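You operate a simulated robot arm through the tools that you are given. There is no shell and no other tool. Be economical: measure what you need, move in short steps, check, and stop when the job is done.

You run a simulated two-armed robot. Do the job below in one go: nothing can be reset, and whatever is moved stays where it is left.

JOB
Put one of the setting cards from the shelf of the long table on top of the red air bottle. Fetch the nut driver and stand it on top of the green precoat cartridge. Put the 16 A fuse from the top of the long table on top of the white air bottle and the 4 A fuse on the high shelf of the filter bench. Put one of the new anodes from the shelf of the long table on top of the grease cartridge. Take the blue precoat cartridge and put it on the green mat. Put the belt card on the top of the spares rack away on the high shelf of the filter bench. Do these in any order. Set down upright: nut driver.
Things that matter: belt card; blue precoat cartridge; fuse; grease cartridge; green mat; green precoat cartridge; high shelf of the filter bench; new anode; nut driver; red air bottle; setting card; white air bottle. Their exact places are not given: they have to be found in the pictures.

Only the result counts: the job must be done as asked and must still hold three seconds after the hand-in. Knocking over, shifting, dropping, spilling or breaking anything else fails it.

ROBOT AND FRAMES
Two 7-joint arms with two-finger parallel grippers on one trunk, on a base that drives. Base frame: it is fixed to the floor where the robot stands at the start and does not move with it; the origin is under the middle of the robot, x ahead of it, y to its left, z up. Units: mm, rad, N and s.
The left shoulder is at the start at [36, 101, 1186], the right one opposite. Places, roughly: belt card [2250, 3500, 1000]; blue precoat cartridge [0, -2250, 1000]; fuse [500, -250, 1000]; grease cartridge [-1500, 2750, 1000]; green mat (42x19 cm) [2340, -1580, 880]; green precoat cartridge [250, -2000, 1000]; high shelf of the filter bench (13x42 cm) [-880, -2360, 1400]; new anode (3x4x6 cm) [600, 1000, 400]; nut driver (4x4x17 cm) [500, 0, 1800]; red air bottle [250, 2750, 1000]; setting card [500, 0, 500]; white air bottle [1000, -250, 1000]. Payload 2.4 kg a hand.
The tool frame of a hand sits at the grasp point between the pads (the TCP): z along the fingers, y along the line on which they close. The tips reach 24 mm beyond it. The gripper opens to 68 mm. The fingers are 17 mm wide and 10 mm thick; the gripper's body (40 by 70 mm) begins 41 mm behind the TCP.
Orientation is that of the tool frame in the base frame, as [roll, pitch, yaw] about the fixed x, y, z axes, in that order (R = Rz(yaw) Ry(pitch) Rx(roll)). With the fingers straight down and closing along the base's y, the tool's x points along the base's -x, its y along +y and its z along -z.

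CONTROLS
- The arms move only by the tool jog_arm. It takes "left_plan", "right_plan" or both (then of equal length, played together; a hand with none holds still); each is a list that holds one entry, the list of rows, each a list of 7 numbers: the turn, a rotation vector about the base's x, y, z in units of 120 degrees (1.0 is 120 degrees), then the shift along the base's x, y, z in units of 500 mm (1.0 is 500 mm), then the opening, from 0 (shut) to 1 (fully open). In form: [[[rx, ry, rz, x, y, z, gripper], ...]]. A call has 1 to 20 rows; each row is the pose to reach, as a shift and turn from the pose commanded when the call began. A call with a number of a shift or a turn outside -1 to 1 is refused whole. Each row takes 0.2 s and may step no farther than 50 mm and 0.15 rad from the row before; otherwise, or with a gripper value out of range, the whole call is refused. Where a pose cannot be reached the arm comes as near as it can. A force on the tool above 40 N (or 10 N above the force at the start of the call, whichever is more), or a blocked arm, ends the call early, and 0.2 s more pass. Each finger travels about 72 mm/s and halts on what it meets, pressing with about 41 N; the grip force reading is that of the motor and also rises with nothing between the fingers. The clock runs only during rows and for 0.2 s after the last one: add rows that repeat a pose to give the fingers time. The reply holds the time, the measured pose of the TCP, the force on the tool along the base axes, the opening and the grip force, in the units named above and with some noise, with the torque about the TCP (base axes, N m) and any sound that the robot's microphone picked up.
- Cameras (640 x 400 px; columns grow to the right, rows downward): "scene" is now at [123.3, -9.5, 1388.8]; the picture's right is [-0.12, -0.99, 0.00], its down [-0.12, 0.01, -0.99] and it looks along [0.99, -0.12, -0.12] (base axes); focal length 214 px, centre (320, 200). "left" rides on the left gripper at [84, -11, -75] in its tool frame; the picture's right is [0.13, 0.99, 0.00], its down [-0.60, 0.08, -0.79] and it looks along [-0.79, 0.10, 0.61] (tool axes); focal length 251 px, centre (320, 200). "right" rides on the right gripper at [84, 11, -75] in its tool frame; the picture's right is [-0.13, 0.99, 0.00], its down [-0.60, -0.08, -0.79] and it looks along [-0.79, -0.10, 0.61] (tool axes); focal length 251 px, centre (320, 200).
- grab_frame(camera): a new picture of that camera. It takes no simulated time.
- lift_body(by): slides the trunk up (or, below 0, down) by that many mm; the arms and the scene camera ride with it, the base frame stays. It gives what a move gives, with no picture.
- drive_base(legs): drives the robot by 1 to 6 legs, each [ahead, left, turn to the left] in mm, mm and rad, along the robot's own axes; the way and the turn of a leg run together, so that a leg with both is an arc; at most 1500 mm and 3.142 rad a leg. The arms and the cameras ride along, it lands a little off, and it stops where it bumps. It gives what a move gives.
- turn_head(pan, tilt): turns the head with the scene camera to pan (to the left, within 1.501 rad either way) and tilt (down, from -0.506 to 1.204), counted from straight ahead of the robot. It gives what a move gives.
- point_at(camera, pixels): for up to 12 pixels [column, row] of the newest picture of that camera ("zoom" is the newest enlarged one), the place [x, y, z] in the base frame of the surface seen there, good to about 2 mm. It takes no simulated time.
- inspect(camera, box): a new picture of the part [left, top, right, bottom] of that camera's present view, enlarged. It takes no simulated time.
- job_done(): hands the job in; it is judged then, once.

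Keep the steps short. Do not move on a guess: measure, check each grasp and each placing, and mend mistakes. In all there are 138 turns and 180 pictures (those below and enlarged ones count). Leave the grippers open and the arms clear of the work at the hand-in unless told otherwise, and finish with a single line.

The tools are called after "Emit:" as name(argument=value, ...) on one line, values as JSON. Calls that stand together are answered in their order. jog_arm: Moves the arms, as the interface text tells. Its arguments: {"type":"object","properties":{"left_plan":{"type":"array","items":{"type":"array","items":{"type":"array","items":{"type":"number"}}}},"right_plan":{"type":"array","items":{"type":"array","items":{"type":"array","items":{"type":"number"}}}}},"required":[]} The other tools are called the same way: lift_body (by) slides the trunk up or down; drive_base (legs) drives the base; turn_head (pan, tilt) turns the head that bears the scene camera; grab_frame (camera) takes a picture; point_at (camera, pixels) gives the place of the surface under pixels of a picture; inspect (camera, box) takes an enlarged picture of a part of a camera's view; job_done () hands the job in.

At the start:

```text
time: 0.0
left_ee_pos: [370.1, 74.4, 999.7]
left_tcp_rot: [-3.141, 0.0, -3.139]
left_force: [0.2, 0.3, -0.6]
left_ft_torque: [-0.01, 0.01, 0.0]
left_finger_gap: 68.1
left_finger_force: 0.0
right_ee_pos: [330.3, -180.1, 1000.4]
right_tcp_rot: [-3.14, -0.001, 3.14]
right_force: [-0.5, -1.0, 0.7]
right_ft_torque: [0.03, 0.0, -0.01]
right_finger_gap: 67.8
right_finger_force: 0.0
trunk travel left (down, up): [-400.0, 450.0]
robot x, y, heading: [-2.0, -2.5, 0.002]
head pan, tilt: [-0.117, 0.119]
```

scene: 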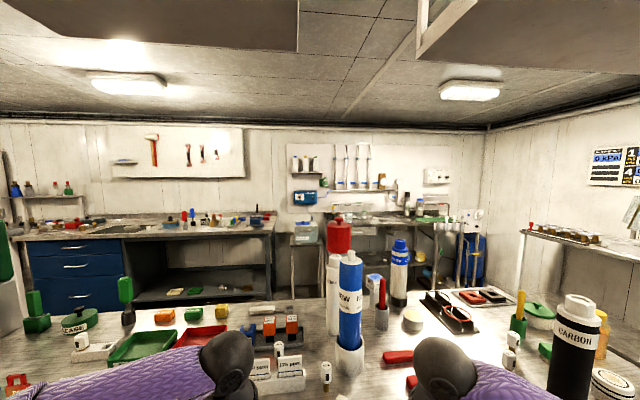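
right: 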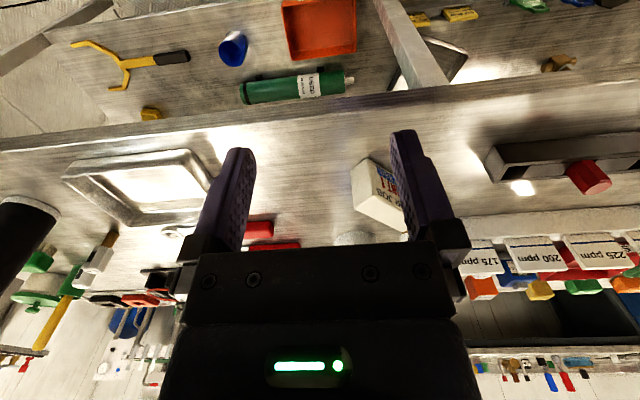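
left: 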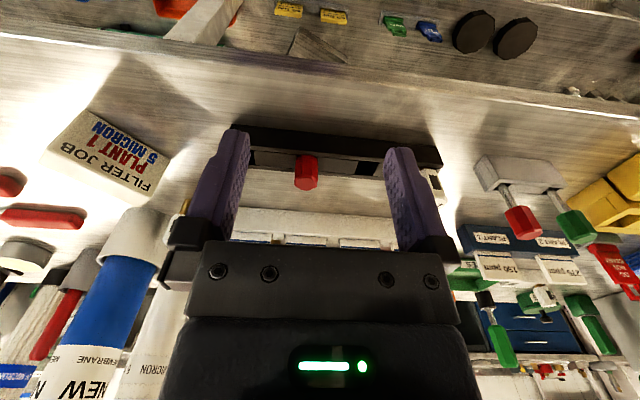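

I see a long table ahead with many items. I look at it more closely with the head tilted down and enlarged.

Emit:
inspect(camera="scene", box=[0, 200, 320, 400])

Emit:
inspect(camera="scene", box=[320, 200, 640, 400])

Emit:
inspect(camera="scene", box=[270, 130, 490, 268])

Emit:
turn_head(pan=0, tilt=-0.5)

Emit:
grab_frame(camera="scene")

Emit:
turn_head(pan=0, tilt=0.8)

Emit:
grab_frame(camera="scene")

```text
2.00 times, centred on (160, 300) of scene
```

zoom: 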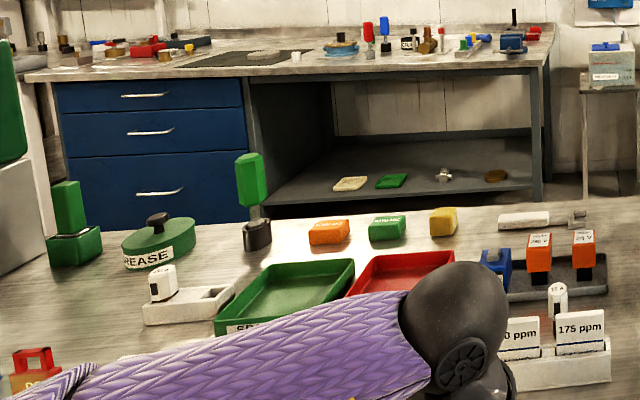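

```text
2.00 times, centred on (480, 300) of scene
```

zoom: 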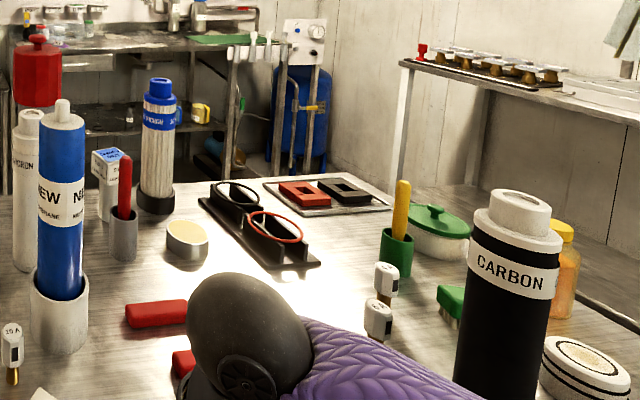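

```text
2.90 times, centred on (380, 199) of scene
```

zoom: 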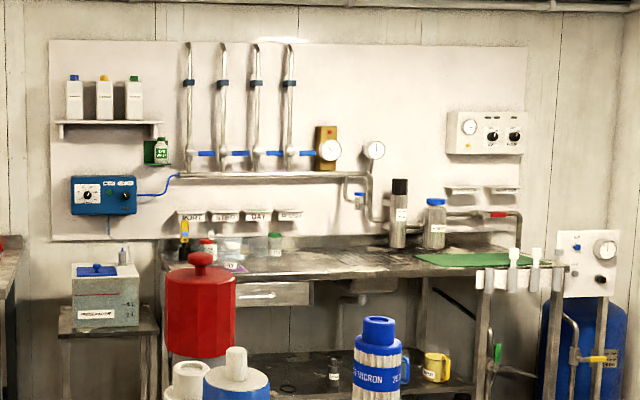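

```text
time: 1.0
left_ee_pos: [368.8, 73.6, 999.6]
left_tcp_rot: [-3.14, 0.0, -3.141]
left_force: [0.2, -1.3, 0.3]
left_ft_torque: [-0.01, -0.02, -0.02]
left_finger_gap: 67.9
left_finger_force: 0.0
right_ee_pos: [330.2, -180.0, 999.5]
right_tcp_rot: [3.14, -0.001, -3.142]
right_force: [0.2, -0.1, 0.7]
right_ft_torque: [0.01, 0.0, -0.01]
right_finger_gap: 67.9
right_finger_force: 0.0
trunk travel left (down, up): [-400.0, 450.0]
robot x, y, heading: [-1.6, 2.3, 0.001]
head pan, tilt: [0.0, -0.499]
```

```text
173 pictures are left
```

scene: 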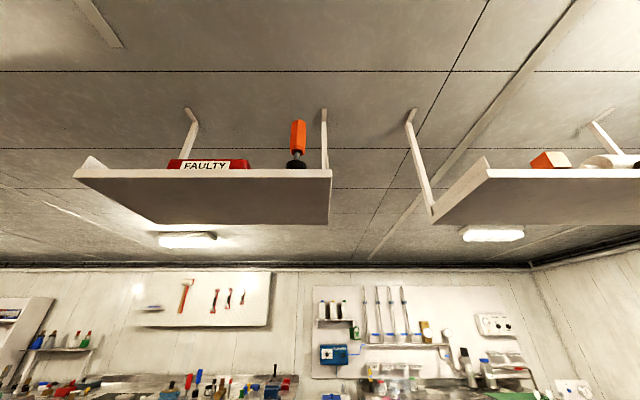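

```text
time: 2.5
left_ee_pos: [369.1, 74.1, 999.1]
left_tcp_rot: [3.141, 0.0, -3.14]
left_force: [-0.3, 0.2, 0.7]
left_ft_torque: [0.07, -0.03, -0.02]
left_finger_gap: 68.0
left_finger_force: 0.0
right_ee_pos: [329.3, -180.2, 1000.5]
right_tcp_rot: [-3.141, 0.002, -3.14]
right_force: [0.0, 0.3, 0.1]
right_ft_torque: [0.0, 0.0, -0.02]
right_finger_gap: 67.8
right_finger_force: 0.0
trunk travel left (down, up): [-400.0, 450.0]
robot x, y, heading: [-3.6, -0.1, -0.002]
head pan, tilt: [0.0, 0.799]
```

```text
172 pictures are left
```

scene: 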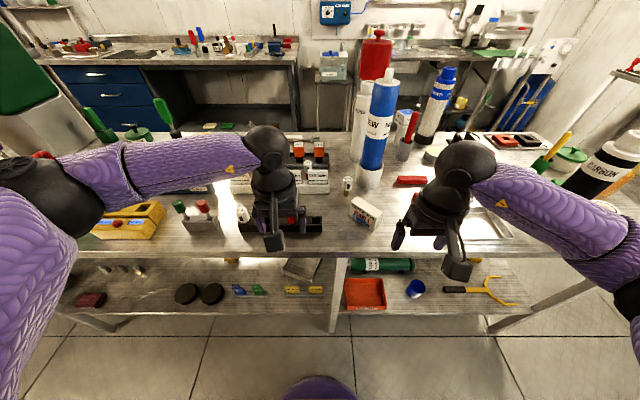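

I inspect the shelf above (orange tool at 297,145), the under-shelf (row 290) and the table items.

Emit:
inspect(camera="scene", box=[60, 230, 340, 330])

Emit:
inspect(camera="scene", box=[330, 60, 640, 250])

Emit:
inspect(camera="scene", box=[90, 130, 410, 250])

Emit:
turn_head(pan=0.9, tilt=0.5)

Emit:
grab_frame(camera="scene")

Emit:
turn_head(pan=-0.9, tilt=0.5)

Emit:
grab_frame(camera="scene")

```text
2.29 times, centred on (200, 280) of scene
```

zoom: 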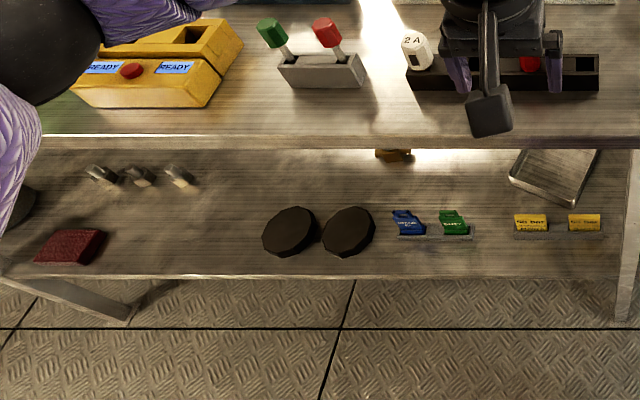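

```text
2.06 times, centred on (485, 155) of scene
```

zoom: 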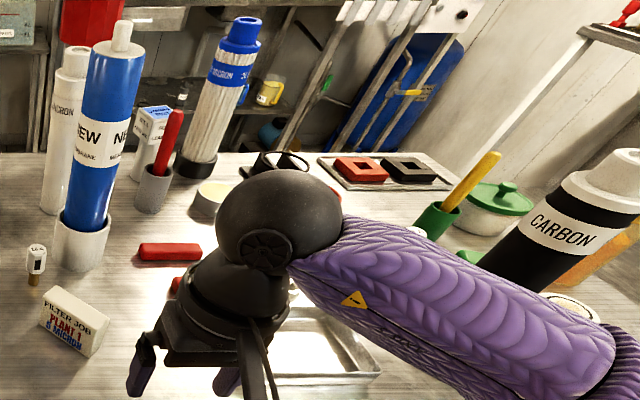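

```text
2.00 times, centred on (250, 190) of scene
```

zoom: 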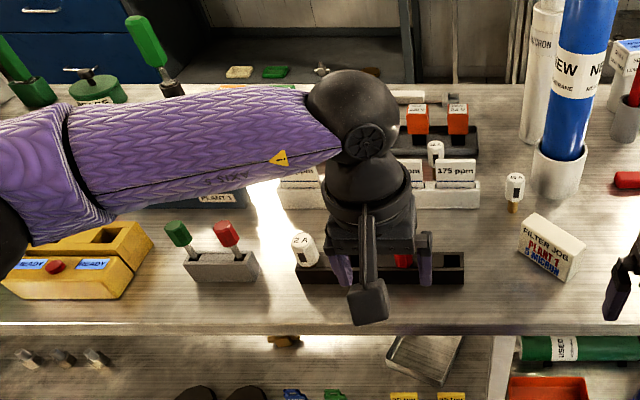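

```text
time: 3.7
left_ee_pos: [368.8, 73.6, 999.5]
left_tcp_rot: [-3.141, 0.0, -3.14]
left_force: [-0.4, 0.2, 0.2]
left_ft_torque: [0.02, -0.01, -0.02]
left_finger_gap: 67.9
left_finger_force: 0.1
right_ee_pos: [330.3, -179.4, 998.5]
right_tcp_rot: [-3.141, -0.001, 3.142]
right_force: [-0.5, -0.4, 0.5]
right_ft_torque: [0.03, -0.03, -0.03]
right_finger_gap: 67.9
right_finger_force: 0.1
trunk travel left (down, up): [-400.0, 450.0]
robot x, y, heading: [1.2, -1.7, 0.002]
head pan, tilt: [0.901, 0.499]
```

```text
168 pictures are left
```

scene: 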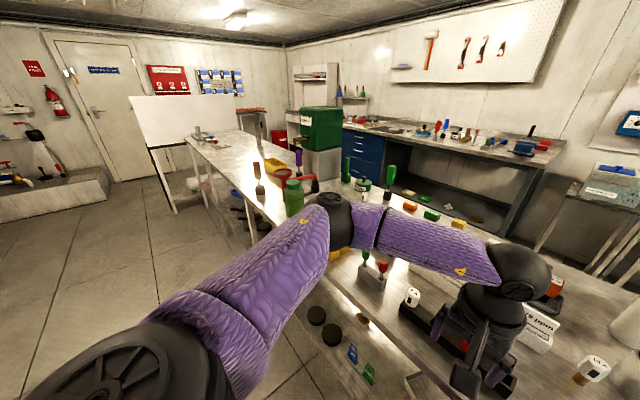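

```text
time: 5.5
left_ee_pos: [370.7, 74.0, 1000.1]
left_tcp_rot: [-3.141, -0.001, -3.14]
left_force: [-0.5, -0.7, 0.9]
left_ft_torque: [-0.02, -0.01, 0.04]
left_finger_gap: 68.1
left_finger_force: 0.0
right_ee_pos: [329.5, -181.1, 999.8]
right_tcp_rot: [-3.141, -0.001, -3.142]
right_force: [-0.8, -0.1, 0.3]
right_ft_torque: [-0.01, -0.02, 0.0]
right_finger_gap: 68.0
right_finger_force: 0.1
trunk travel left (down, up): [-400.0, 450.0]
robot x, y, heading: [-1.1, -2.9, -0.001]
head pan, tilt: [-0.901, 0.499]
```

```text
167 pictures are left
```

scene: 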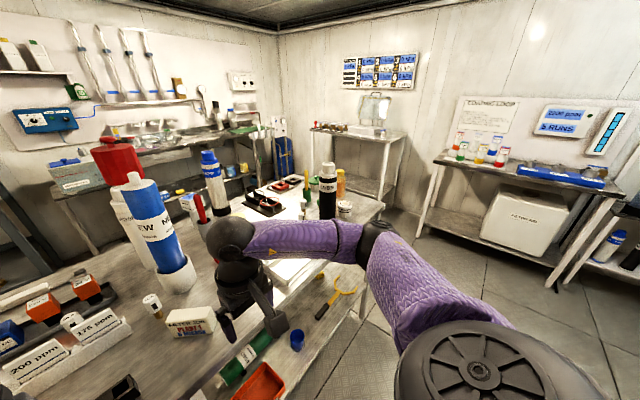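

I raise the trunk to see the table top and the hanging shelf better, then look around the room.

Emit:
lift_body(by=440)

Emit:
turn_head(pan=0, tilt=0.05)

Emit:
grab_frame(camera="scene")

Emit:
turn_head(pan=0, tilt=0.9)

Emit:
grab_frame(camera="scene")

Emit:
turn_head(pan=1.5, tilt=0.2)

Emit:
grab_frame(camera="scene")

Emit:
turn_head(pan=-1.5, tilt=0.2)

Emit:
grab_frame(camera="scene")

```text
refused: 440 is not a number from -400 to 400
```

```text
time: 6.7
left_ee_pos: [369.0, 74.1, 1000.8]
left_tcp_rot: [-3.141, 0.001, -3.139]
left_force: [0.8, -0.5, 0.3]
left_ft_torque: [-0.01, 0.02, 0.0]
left_finger_gap: 67.6
left_finger_force: 0.1
right_ee_pos: [330.1, -179.0, 999.0]
right_tcp_rot: [-3.141, 0.001, 3.141]
right_force: [0.4, -0.3, 0.1]
right_ft_torque: [-0.03, -0.01, 0.02]
right_finger_gap: 67.9
right_finger_force: 0.1
trunk travel left (down, up): [-400.0, 450.0]
robot x, y, heading: [5.3, 2.2, -0.003]
head pan, tilt: [0.0, 0.051]
```

```text
166 pictures are left
```

scene: 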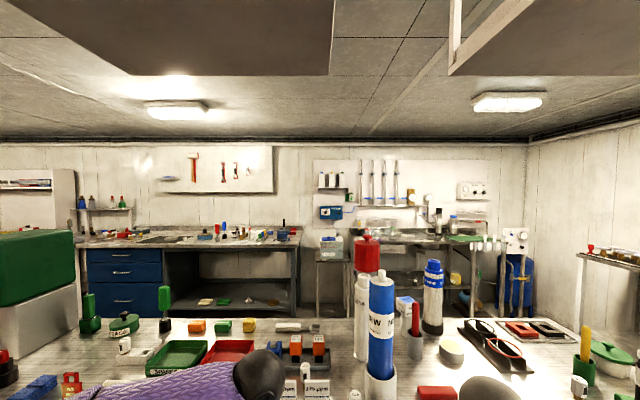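

```text
time: 7.8
left_ee_pos: [369.7, 73.9, 1000.2]
left_tcp_rot: [-3.141, -0.001, -3.14]
left_force: [-0.3, 0.6, 0.6]
left_ft_torque: [0.03, 0.01, 0.04]
left_finger_gap: 67.9
left_finger_force: 0.0
right_ee_pos: [330.2, -178.2, 999.2]
right_tcp_rot: [3.141, 0.0, -3.141]
right_force: [-0.1, -0.2, 0.2]
right_ft_torque: [0.01, 0.01, -0.02]
right_finger_gap: 67.9
right_finger_force: 0.0
trunk travel left (down, up): [-400.0, 450.0]
robot x, y, heading: [0.4, -2.1, -0.004]
head pan, tilt: [0.0, 0.901]
```

```text
165 pictures are left
```

scene: 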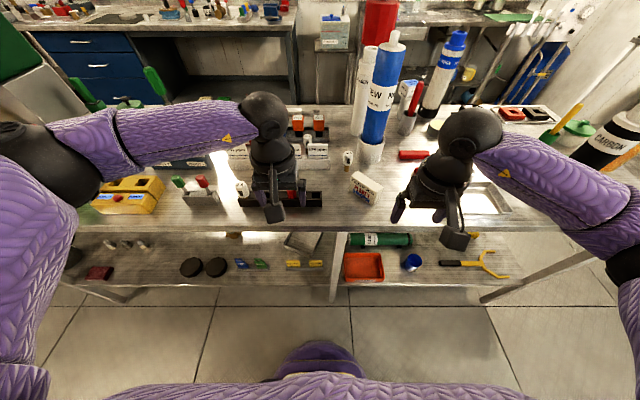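

```text
time: 9.4
left_ee_pos: [369.5, 73.6, 1001.5]
left_tcp_rot: [-3.141, 0.0, -3.14]
left_force: [0.4, -0.5, -0.5]
left_ft_torque: [-0.02, 0.01, -0.01]
left_finger_gap: 68.4
left_finger_force: 0.1
right_ee_pos: [330.6, -179.2, 999.1]
right_tcp_rot: [-3.139, -0.002, 3.141]
right_force: [0.1, 0.4, -0.3]
right_ft_torque: [-0.01, -0.04, -0.03]
right_finger_gap: 68.2
right_finger_force: 0.1
trunk travel left (down, up): [-400.0, 450.0]
robot x, y, heading: [-1.0, 1.9, -0.005]
head pan, tilt: [1.499, 0.201]
```

```text
164 pictures are left
```

scene: 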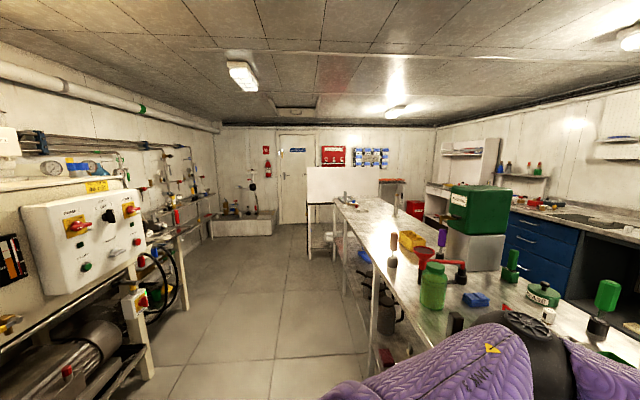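

```text
time: 12.1
left_ee_pos: [369.1, 74.2, 999.5]
left_tcp_rot: [-3.141, 0.001, -3.139]
left_force: [-0.3, -0.2, 0.1]
left_ft_torque: [0.02, -0.01, -0.03]
left_finger_gap: 67.9
left_finger_force: 0.2
right_ee_pos: [330.4, -179.1, 998.9]
right_tcp_rot: [3.141, 0.0, -3.141]
right_force: [-0.1, 0.1, 1.2]
right_ft_torque: [-0.01, 0.01, -0.02]
right_finger_gap: 67.7
right_finger_force: 0.1
trunk travel left (down, up): [-400.0, 450.0]
robot x, y, heading: [-1.9, 0.2, 0.003]
head pan, tilt: [-1.499, 0.201]
```

```text
163 pictures are left
```

scene: 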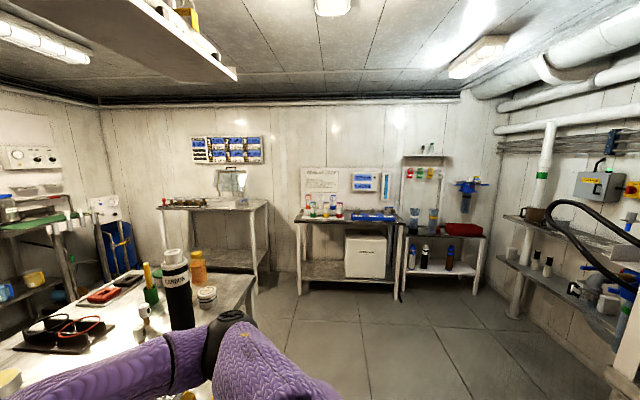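

I inspect the right wall benches (pixels 290–490, 140–300).

Emit:
inspect(camera="scene", box=[290, 130, 500, 261])

Emit:
point_at(camera="scene", pixels=[[425, 155], [420, 215], [433, 213], [412, 224], [434, 226], [313, 207], [335, 210], [370, 215], [465, 228]])

Emit:
lift_body(by=400)

Emit:
turn_head(pan=1.3, tilt=0.4)

Emit:
inspect(camera="scene", box=[160, 60, 400, 210])

Emit:
inspect(camera="scene", box=[340, 60, 580, 210])

Emit:
turn_head(pan=0, tilt=0.1)

Emit:
grab_frame(camera="scene")

Emit:
turn_head(pan=0, tilt=0.9)

Emit:
grab_frame(camera="scene")

```text
3.05 times, centred on (395, 196) of scene
```

zoom: 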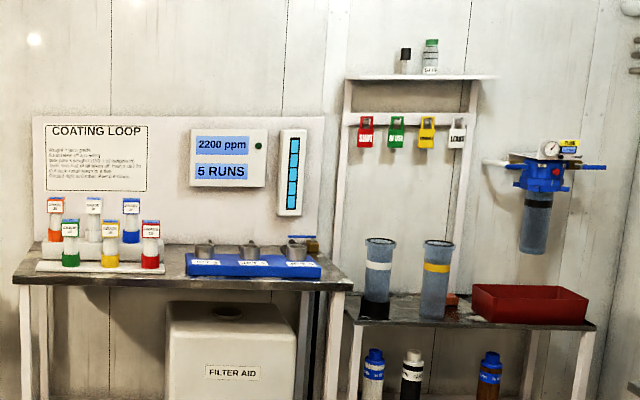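

```text
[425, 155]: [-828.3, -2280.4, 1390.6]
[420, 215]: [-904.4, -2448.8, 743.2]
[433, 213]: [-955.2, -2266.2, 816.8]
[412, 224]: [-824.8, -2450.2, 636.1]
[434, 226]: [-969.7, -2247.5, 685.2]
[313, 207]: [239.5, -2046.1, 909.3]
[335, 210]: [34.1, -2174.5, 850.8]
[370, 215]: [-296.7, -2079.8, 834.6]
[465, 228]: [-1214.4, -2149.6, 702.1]
```

```text
time: 15.9
left_ee_pos: [370.0, 74.1, 1399.3]
left_tcp_rot: [-3.141, 0.001, -3.14]
left_force: [-0.2, 0.2, -0.5]
left_ft_torque: [-0.01, 0.02, -0.02]
left_finger_gap: 68.0
left_finger_force: 0.0
right_ee_pos: [329.7, -178.9, 1400.7]
right_tcp_rot: [-3.141, 0.001, -3.141]
right_force: [0.2, -0.2, -0.3]
right_ft_torque: [0.03, -0.01, -0.01]
right_finger_gap: 68.2
right_finger_force: 0.0
trunk travel left (down, up): [-800.0, 49.0]
robot x, y, heading: [-2.1, -1.0, -0.003]
head pan, tilt: [-1.499, 0.201]
```

```text
time: 18.4
left_ee_pos: [371.2, 73.7, 1400.1]
left_tcp_rot: [-3.14, -0.001, -3.141]
left_force: [-0.8, 0.3, 0.4]
left_ft_torque: [0.0, 0.04, -0.03]
left_finger_gap: 67.8
left_finger_force: 0.1
right_ee_pos: [330.7, -179.6, 1399.6]
right_tcp_rot: [3.141, 0.0, 3.141]
right_force: [-0.5, 0.3, -0.4]
right_ft_torque: [0.02, -0.03, 0.0]
right_finger_gap: 67.9
right_finger_force: 0.0
trunk travel left (down, up): [-800.0, 49.0]
robot x, y, heading: [-1.5, 1.7, 0.003]
head pan, tilt: [1.3, 0.4]
```

```text
2.67 times, centred on (280, 135) of scene
```

zoom: 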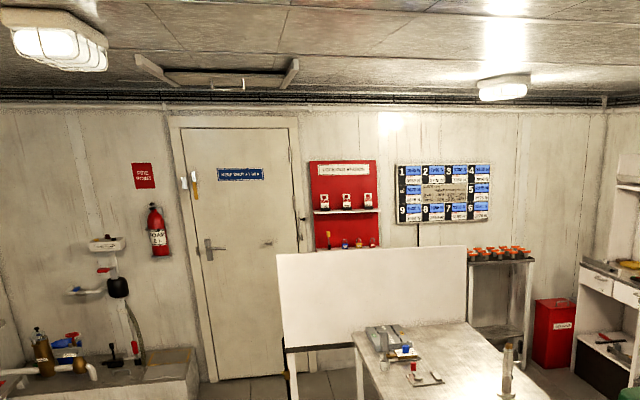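

```text
2.67 times, centred on (460, 135) of scene
```

zoom: 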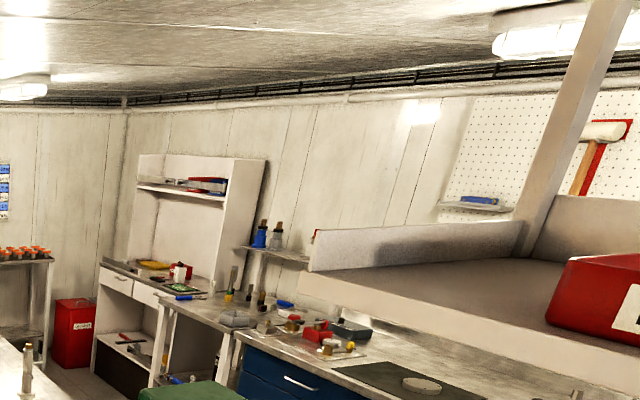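

```text
time: 19.8
left_ee_pos: [369.1, 74.8, 1400.1]
left_tcp_rot: [3.141, -0.001, -3.139]
left_force: [-0.4, 0.3, 0.2]
left_ft_torque: [0.03, 0.02, -0.01]
left_finger_gap: 67.9
left_finger_force: 0.1
right_ee_pos: [330.7, -179.8, 1399.6]
right_tcp_rot: [-3.141, -0.002, -3.14]
right_force: [-0.2, -0.3, -1.3]
right_ft_torque: [0.0, 0.0, 0.01]
right_finger_gap: 67.8
right_finger_force: 0.1
trunk travel left (down, up): [-800.0, 49.0]
robot x, y, heading: [1.5, -0.2, 0.002]
head pan, tilt: [0.0, 0.099]
```

```text
159 pictures are left
```

scene: 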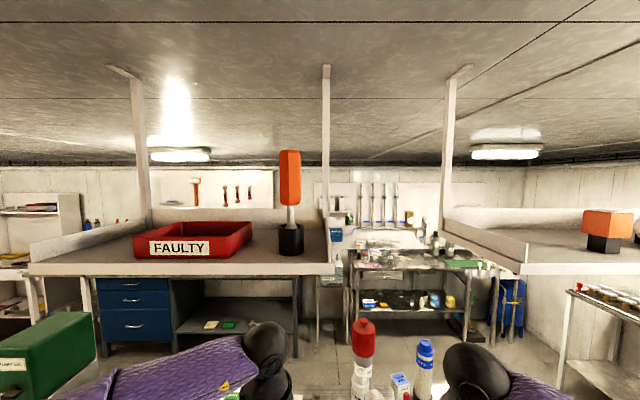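

```text
time: 20.9
left_ee_pos: [370.3, 73.9, 1399.7]
left_tcp_rot: [3.14, 0.0, -3.14]
left_force: [0.1, 0.1, 0.4]
left_ft_torque: [0.03, -0.03, 0.01]
left_finger_gap: 68.0
left_finger_force: 0.2
right_ee_pos: [329.9, -179.9, 1401.0]
right_tcp_rot: [-3.141, 0.002, -3.141]
right_force: [-0.7, -1.1, -0.7]
right_ft_torque: [0.04, -0.02, -0.01]
right_finger_gap: 68.0
right_finger_force: 0.0
trunk travel left (down, up): [-800.0, 49.0]
robot x, y, heading: [0.1, 1.4, 0.001]
head pan, tilt: [0.0, 0.901]
```

```text
158 pictures are left
```

scene: 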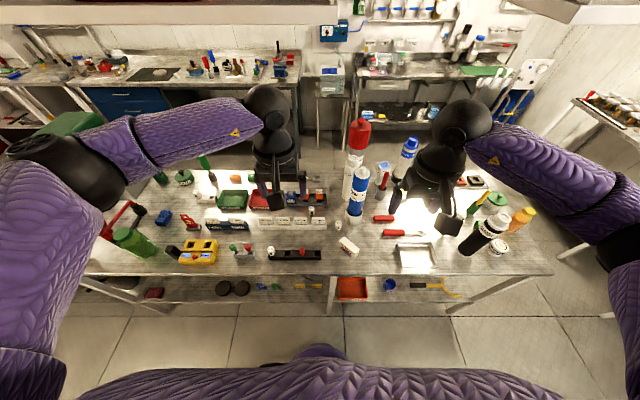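

I zoom into the table's contents from this height.

Emit:
inspect(camera="scene", box=[230, 170, 390, 270])

Emit:
inspect(camera="scene", box=[330, 110, 450, 185])

Emit:
inspect(camera="scene", box=[360, 165, 560, 290])

Emit:
inspect(camera="scene", box=[90, 150, 250, 250])

Emit:
inspect(camera="scene", box=[90, 250, 350, 310])

Emit:
point_at(camera="scene", pixels=[[360, 122], [358, 150], [354, 185], [362, 172], [411, 140], [310, 286], [265, 287], [224, 288], [153, 294], [347, 287], [317, 220]])

```text
4.00 times, centred on (310, 220) of scene
```

zoom: 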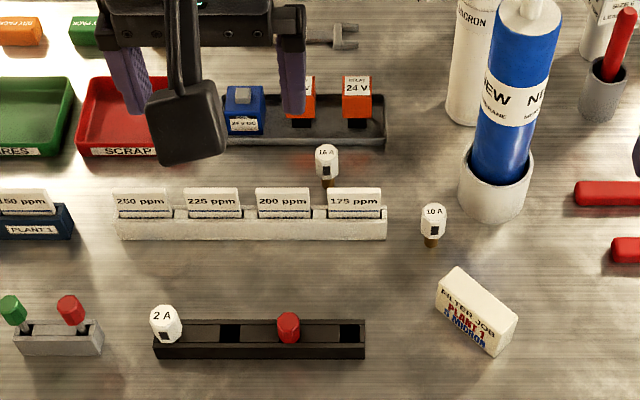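

```text
5.33 times, centred on (390, 148) of scene
```

zoom: 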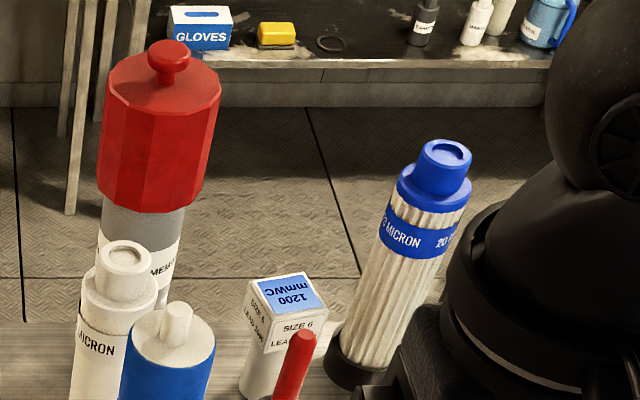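

```text
3.20 times, centred on (460, 228) of scene
```

zoom: 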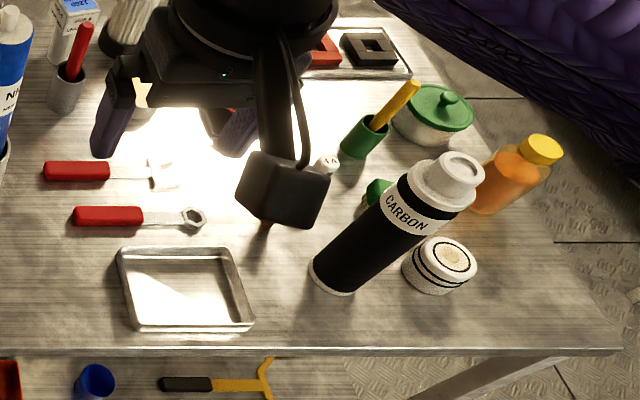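

```text
4.00 times, centred on (170, 200) of scene
```

zoom: 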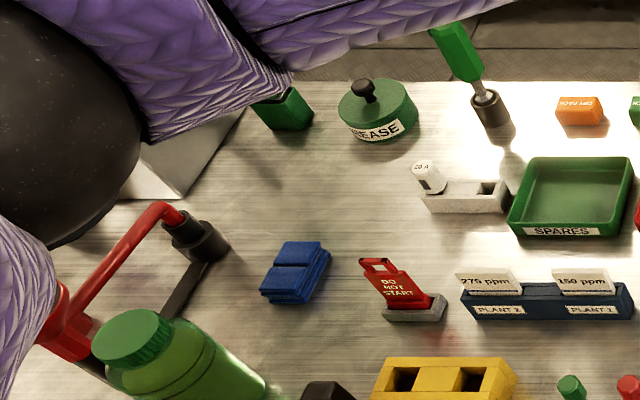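

```text
2.46 times, centred on (220, 280) of scene
```

zoom: 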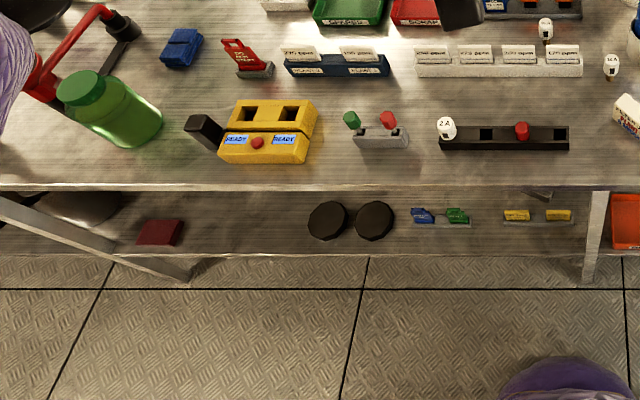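

```text
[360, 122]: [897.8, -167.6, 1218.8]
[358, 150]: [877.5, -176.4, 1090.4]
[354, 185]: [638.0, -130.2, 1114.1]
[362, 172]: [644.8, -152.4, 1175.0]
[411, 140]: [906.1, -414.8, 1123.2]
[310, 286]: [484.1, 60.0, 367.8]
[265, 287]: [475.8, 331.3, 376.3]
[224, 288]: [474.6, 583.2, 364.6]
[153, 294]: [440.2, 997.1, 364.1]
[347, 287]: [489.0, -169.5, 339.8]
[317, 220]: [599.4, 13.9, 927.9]
```

I see fuses (2 A, 10/16 A, 20 A…), trays, but no clear white air bottle yet. I back off a bit and look again from further away.

Emit:
drive_base(legs=[[-350, 0, 0]])

Emit:
turn_head(pan=-0.25, tilt=0.6)

Emit:
grab_frame(camera="scene")

Emit:
inspect(camera="scene", box=[240, 150, 400, 250])

Emit:
turn_head(pan=1.3, tilt=0.4)

Emit:
grab_frame(camera="scene")

Emit:
point_at(camera="scene", pixels=[[250, 300], [350, 300], [100, 250], [200, 150], [300, 180]])

```text
time: 23.2
left_ee_pos: [14.2, 72.2, 1400.3]
left_tcp_rot: [3.14, 0.0, -3.139]
left_force: [-0.8, 0.3, 0.0]
left_ft_torque: [0.0, -0.01, 0.01]
left_finger_gap: 68.3
left_finger_force: 0.1
right_ee_pos: [-25.1, -179.9, 1400.4]
right_tcp_rot: [3.142, 0.001, -3.141]
right_force: [0.9, 0.1, -0.3]
right_ft_torque: [-0.04, 0.01, -0.04]
right_finger_gap: 67.8
right_finger_force: 0.1
trunk travel left (down, up): [-800.0, 49.0]
robot x, y, heading: [-353.4, 4.6, 0.0]
head pan, tilt: [0.0, 0.901]
```

```text
time: 24.0
left_ee_pos: [13.7, 72.9, 1399.7]
left_tcp_rot: [-3.141, 0.0, -3.139]
left_force: [-0.1, 0.3, -0.3]
left_ft_torque: [0.0, -0.03, 0.0]
left_finger_gap: 67.9
left_finger_force: 0.2
right_ee_pos: [-25.1, -179.8, 1400.6]
right_tcp_rot: [3.142, 0.001, 3.14]
right_force: [0.1, -0.8, -0.4]
right_ft_torque: [0.01, 0.0, 0.01]
right_finger_gap: 67.8
right_finger_force: 0.0
trunk travel left (down, up): [-800.0, 49.0]
robot x, y, heading: [-353.7, 0.9, -0.002]
head pan, tilt: [-0.25, 0.6]
```

```text
152 pictures are left
```

scene: 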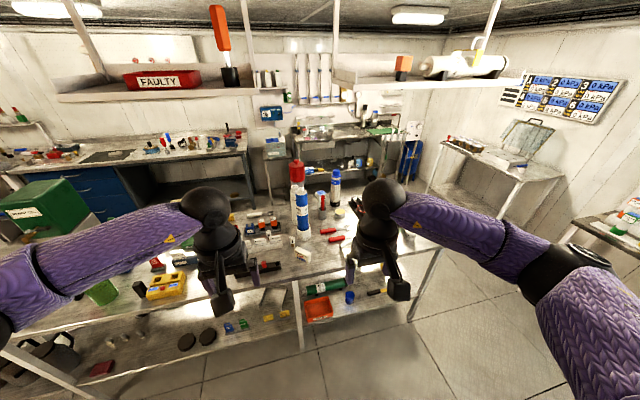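

```text
4.00 times, centred on (320, 200) of scene
```

zoom: 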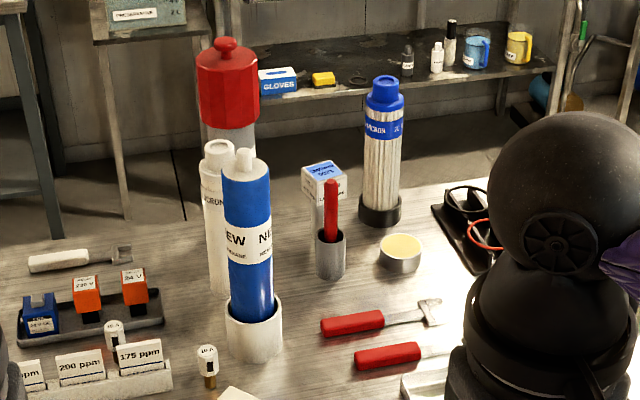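

```text
time: 25.7
left_ee_pos: [13.6, 73.7, 1400.0]
left_tcp_rot: [3.141, -0.001, -3.14]
left_force: [-0.8, -0.5, 0.2]
left_ft_torque: [-0.02, -0.03, 0.01]
left_finger_gap: 68.2
left_finger_force: 0.2
right_ee_pos: [-25.5, -179.9, 1400.3]
right_tcp_rot: [-3.141, 0.0, -3.14]
right_force: [-0.4, 0.1, 0.3]
right_ft_torque: [-0.03, -0.01, 0.0]
right_finger_gap: 68.2
right_finger_force: 0.0
trunk travel left (down, up): [-800.0, 49.0]
robot x, y, heading: [-353.8, -2.1, -0.001]
head pan, tilt: [1.3, 0.4]
```

```text
150 pictures are left
```

scene: 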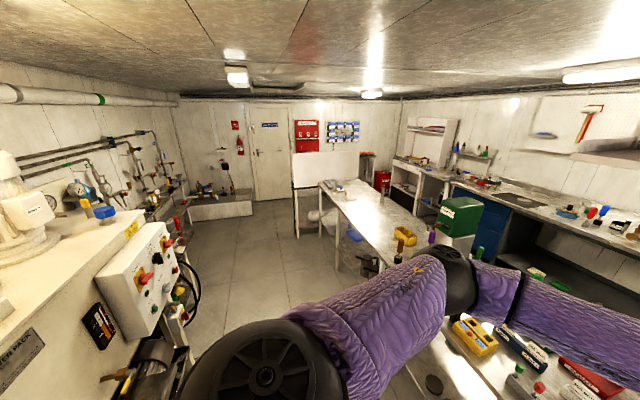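

```text
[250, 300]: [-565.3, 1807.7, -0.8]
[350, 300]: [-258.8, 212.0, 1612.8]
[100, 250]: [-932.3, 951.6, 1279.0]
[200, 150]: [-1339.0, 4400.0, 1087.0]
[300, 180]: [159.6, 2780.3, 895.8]
```

The red air bottle may lie behind the white screen near y≈2780, and the white one behind the tall red cap. I strafe right and view the table from another angle.

Emit:
drive_base(legs=[[0, -700, 0]])

Emit:
turn_head(pan=0.45, tilt=0.6)

Emit:
grab_frame(camera="scene")

Emit:
turn_head(pan=-1.5, tilt=0.5)

Emit:
grab_frame(camera="scene")

```text
time: 29.5
left_ee_pos: [16.6, -619.3, 1399.7]
left_tcp_rot: [-3.141, 0.0, -3.129]
left_force: [0.2, -0.8, 0.6]
left_ft_torque: [-0.01, -0.02, 0.02]
left_finger_gap: 67.7
left_finger_force: 0.2
right_ee_pos: [-20.3, -872.3, 1398.9]
right_tcp_rot: [3.141, 0.001, -3.132]
right_force: [-0.4, 0.1, -0.3]
right_ft_torque: [0.01, 0.01, 0.01]
right_finger_gap: 68.1
right_finger_force: 0.0
trunk travel left (down, up): [-800.0, 49.0]
robot x, y, heading: [-354.6, -697.0, 0.01]
head pan, tilt: [1.3, 0.4]
```

```text
time: 30.7
left_ee_pos: [16.1, -617.6, 1399.2]
left_tcp_rot: [3.141, 0.0, -3.13]
left_force: [-0.9, 0.7, -0.3]
left_ft_torque: [0.01, 0.0, 0.01]
left_finger_gap: 67.9
left_finger_force: 0.1
right_ee_pos: [-19.2, -870.9, 1400.5]
right_tcp_rot: [-3.139, -0.001, -3.133]
right_force: [-0.7, -0.5, -0.8]
right_ft_torque: [0.02, 0.02, 0.06]
right_finger_gap: 68.2
right_finger_force: 0.1
trunk travel left (down, up): [-800.0, 49.0]
robot x, y, heading: [-348.4, -695.6, 0.008]
head pan, tilt: [0.45, 0.6]
```

```text
149 pictures are left
```

scene: 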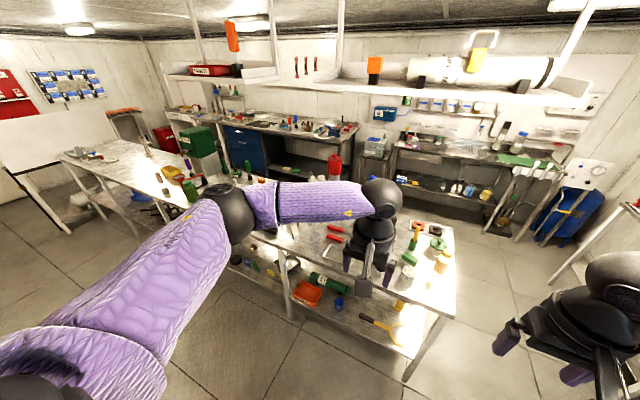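

```text
time: 32.6
left_ee_pos: [16.7, -617.1, 1399.1]
left_tcp_rot: [-3.141, 0.001, -3.13]
left_force: [0.1, 0.5, -0.1]
left_ft_torque: [0.02, -0.04, 0.01]
left_finger_gap: 68.1
left_finger_force: 0.1
right_ee_pos: [-19.6, -871.1, 1399.3]
right_tcp_rot: [3.14, 0.0, -3.133]
right_force: [0.5, 0.2, 0.0]
right_ft_torque: [0.0, 0.02, 0.0]
right_finger_gap: 68.0
right_finger_force: 0.1
trunk travel left (down, up): [-800.0, 49.0]
robot x, y, heading: [-352.3, -699.1, 0.012]
head pan, tilt: [-1.499, 0.499]
```

```text
148 pictures are left
```

scene: 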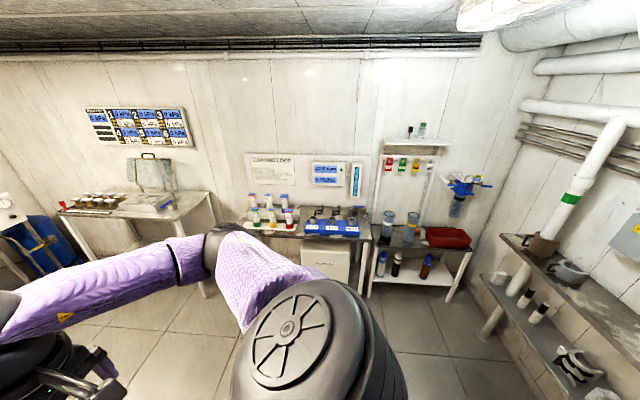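

Emit:
inspect(camera="scene", box=[235, 145, 445, 276])

Emit:
turn_head(pan=0.9, tilt=0.7)

Emit:
grab_frame(camera="scene")

Emit:
turn_head(pan=0.2, tilt=0.5)

Emit:
inspect(camera="scene", box=[230, 170, 420, 289])

```text
3.05 times, centred on (340, 210) of scene
```

zoom: 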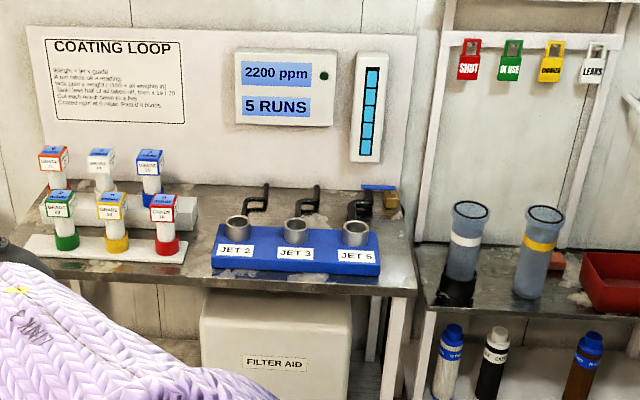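

```text
time: 34.8
left_ee_pos: [16.7, -618.7, 1399.4]
left_tcp_rot: [-3.14, 0.0, -3.131]
left_force: [-0.1, 0.5, -0.9]
left_ft_torque: [0.0, 0.0, -0.02]
left_finger_gap: 67.9
left_finger_force: 0.2
right_ee_pos: [-20.4, -871.0, 1400.1]
right_tcp_rot: [3.141, 0.0, -3.133]
right_force: [0.5, 0.5, -0.3]
right_ft_torque: [-0.01, 0.01, 0.01]
right_finger_gap: 68.0
right_finger_force: 0.0
trunk travel left (down, up): [-800.0, 49.0]
robot x, y, heading: [-354.3, -694.4, 0.004]
head pan, tilt: [0.901, 0.7]
```

```text
146 pictures are left
```

scene: 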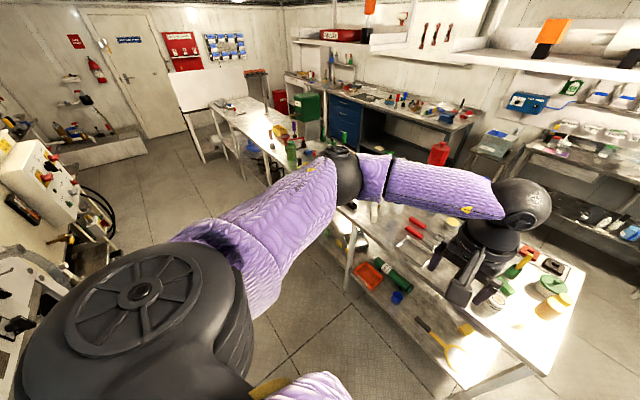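

```text
time: 35.8
left_ee_pos: [16.7, -618.3, 1399.5]
left_tcp_rot: [3.141, -0.001, -3.129]
left_force: [0.2, 0.6, 0.3]
left_ft_torque: [-0.02, -0.03, 0.0]
left_finger_gap: 68.1
left_finger_force: 0.0
right_ee_pos: [-21.4, -871.3, 1399.6]
right_tcp_rot: [3.141, 0.0, -3.131]
right_force: [0.1, 0.6, -0.5]
right_ft_torque: [0.01, -0.05, -0.03]
right_finger_gap: 68.1
right_finger_force: 0.1
trunk travel left (down, up): [-800.0, 49.0]
robot x, y, heading: [-352.2, -696.2, 0.007]
head pan, tilt: [0.201, 0.499]
```

```text
3.36 times, centred on (325, 230) of scene
```

zoom: 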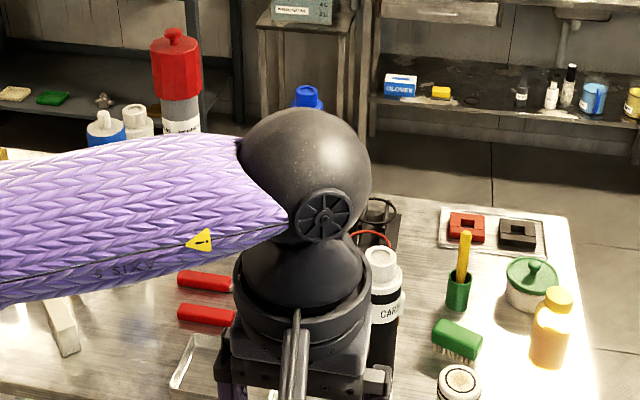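

No bottle seen so far here. I go back in front of the table at y≈-250 and spread the arms for a clear view.

Emit:
drive_base(legs=[[0, 450, 0], [200, 0, 0]])

Emit:
jog_arm(left_plan=[[[0, 0, 0, 0, 0.1, 0, 1], [0, 0, 0, 0, 0.2, 0, 1], [0, 0, 0, -0.05, 0.3, 0, 1], [0, 0, 0, -0.1, 0.4, 0, 1], [0, 0, 0, -0.15, 0.5, 0, 1], [0, 0, 0, -0.2, 0.6, 0, 1]]], right_plan=[[[0, 0, 0, 0, -0.1, 0, 1], [0, 0, 0, 0, -0.2, 0, 1], [0, 0, 0, -0.05, -0.3, 0, 1], [0, 0, 0, -0.1, -0.4, 0, 1], [0, 0, 0, -0.15, -0.5, 0, 1], [0, 0, 0, -0.2, -0.6, 0, 1]]])

Emit:
turn_head(pan=0, tilt=0.6)

Emit:
grab_frame(camera="scene")

Emit:
inspect(camera="scene", box=[220, 150, 380, 250])

Emit:
inspect(camera="scene", box=[340, 150, 500, 250])

```text
time: 39.7
left_ee_pos: [206.4, -157.2, 1399.5]
left_tcp_rot: [3.141, -0.002, -3.118]
left_force: [0.6, -0.6, -0.9]
left_ft_torque: [0.01, 0.0, 0.0]
left_finger_gap: 68.0
left_finger_force: 0.0
right_ee_pos: [172.9, -412.2, 1399.8]
right_tcp_rot: [-3.14, 0.0, -3.12]
right_force: [-0.6, -1.5, 0.8]
right_ft_torque: [0.03, 0.02, -0.01]
right_finger_gap: 67.9
right_finger_force: 0.0
trunk travel left (down, up): [-800.0, 49.0]
robot x, y, heading: [-167.5, -241.8, 0.022]
head pan, tilt: [0.201, 0.499]
```

```text
refused: row 3 steps farther than a row can; nothing moved
```

```text
time: 40.5
left_ee_pos: [205.6, -157.4, 1399.8]
left_tcp_rot: [3.141, -0.001, -3.117]
left_force: [-0.3, -0.9, -0.1]
left_ft_torque: [0.01, 0.01, 0.0]
left_finger_gap: 68.0
left_finger_force: 0.1
right_ee_pos: [172.4, -412.7, 1400.1]
right_tcp_rot: [-3.141, 0.0, -3.118]
right_force: [1.2, -0.6, -0.8]
right_ft_torque: [-0.03, -0.03, 0.0]
right_finger_gap: 68.1
right_finger_force: 0.0
trunk travel left (down, up): [-800.0, 49.0]
robot x, y, heading: [-159.3, -240.7, 0.028]
head pan, tilt: [0.0, 0.6]
```

```text
144 pictures are left
```

scene: 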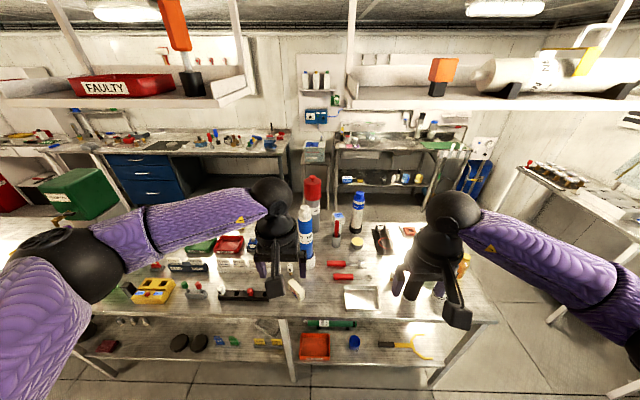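

```text
4.00 times, centred on (300, 200) of scene
```

zoom: 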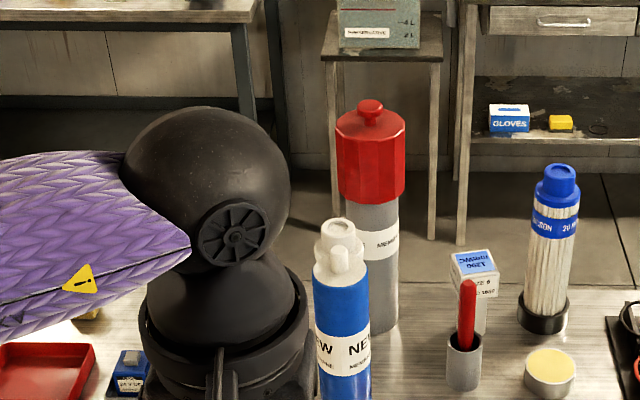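

```text
4.00 times, centred on (420, 200) of scene
```

zoom: 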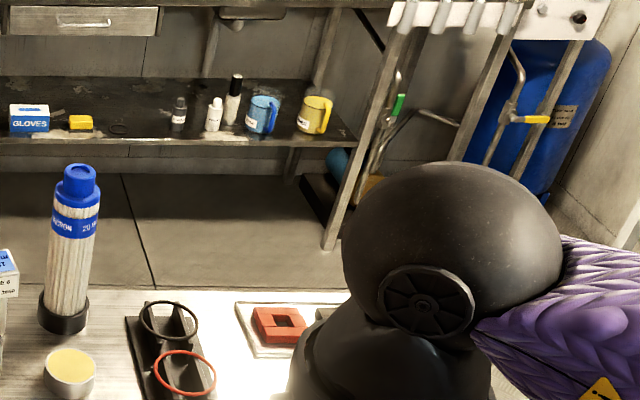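

Emit:
point_at(camera="zoom", pixels=[[75, 175], [3, 262], [70, 360], [165, 310], [280, 330]])

Emit:
jog_arm(left_plan=[[[0, 0, 0, 0, 0.09, 0, 1], [0, 0, 0, 0, 0.18, 0, 1], [0, 0, 0, -0.04, 0.26, 0, 1], [0, 0, 0, -0.08, 0.34, 0, 1], [0, 0, 0, -0.12, 0.42, 0, 1], [0, 0, 0, -0.16, 0.5, 0, 1]]], right_plan=[[[0, 0, 0, 0, -0.09, 0, 1], [0, 0, 0, 0, -0.18, 0, 1], [0, 0, 0, -0.04, -0.26, 0, 1], [0, 0, 0, -0.08, -0.34, 0, 1], [0, 0, 0, -0.12, -0.42, 0, 1], [0, 0, 0, -0.16, -0.5, 0, 1]]])

Emit:
grab_frame(camera="scene")

Emit:
inspect(camera="scene", box=[240, 150, 400, 250])

Emit:
point_at(camera="zoom", pixels=[[290, 180], [250, 300], [200, 290], [380, 290]])

```text
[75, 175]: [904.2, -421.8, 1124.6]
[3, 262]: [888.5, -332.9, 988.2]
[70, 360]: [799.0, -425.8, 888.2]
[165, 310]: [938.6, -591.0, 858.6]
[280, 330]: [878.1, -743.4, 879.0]
```

```text
time: 41.9
left_ee_pos: [124.3, 92.4, 1399.1]
left_tcp_rot: [-3.141, 0.002, -3.119]
left_force: [0.0, -0.1, 1.3]
left_ft_torque: [0.0, -0.01, -0.04]
left_finger_gap: 68.1
left_finger_force: 0.0
right_ee_pos: [90.1, -635.5, 1402.4]
right_tcp_rot: [-3.139, 0.002, -3.121]
right_force: [-1.1, 0.7, 0.6]
right_ft_torque: [-0.01, 0.0, -0.01]
right_finger_gap: 68.0
right_finger_force: 0.1
right hand out of reach, approached as far as the arm can: row 6
trunk travel left (down, up): [-800.0, 49.0]
robot x, y, heading: [-158.7, -242.9, 0.031]
head pan, tilt: [0.0, 0.6]
```

```text
141 pictures are left
```

scene: 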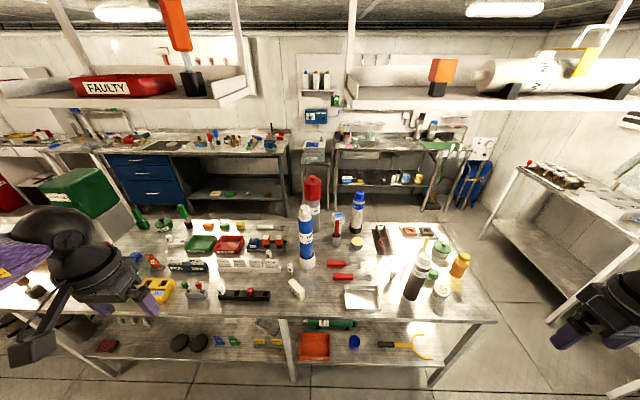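

```text
4.00 times, centred on (320, 200) of scene
```

zoom: 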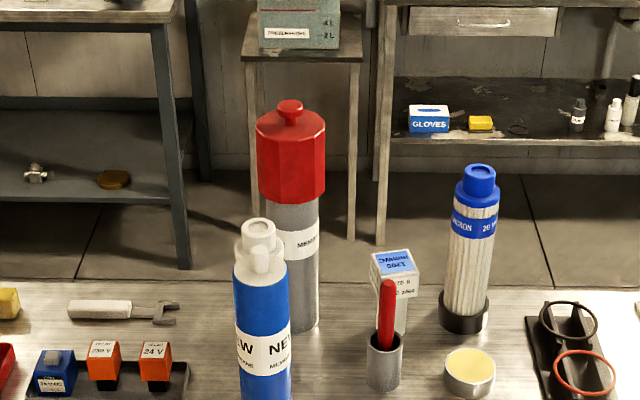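

```text
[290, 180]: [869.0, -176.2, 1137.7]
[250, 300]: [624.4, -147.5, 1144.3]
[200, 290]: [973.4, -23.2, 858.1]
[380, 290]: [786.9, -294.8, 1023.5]
```

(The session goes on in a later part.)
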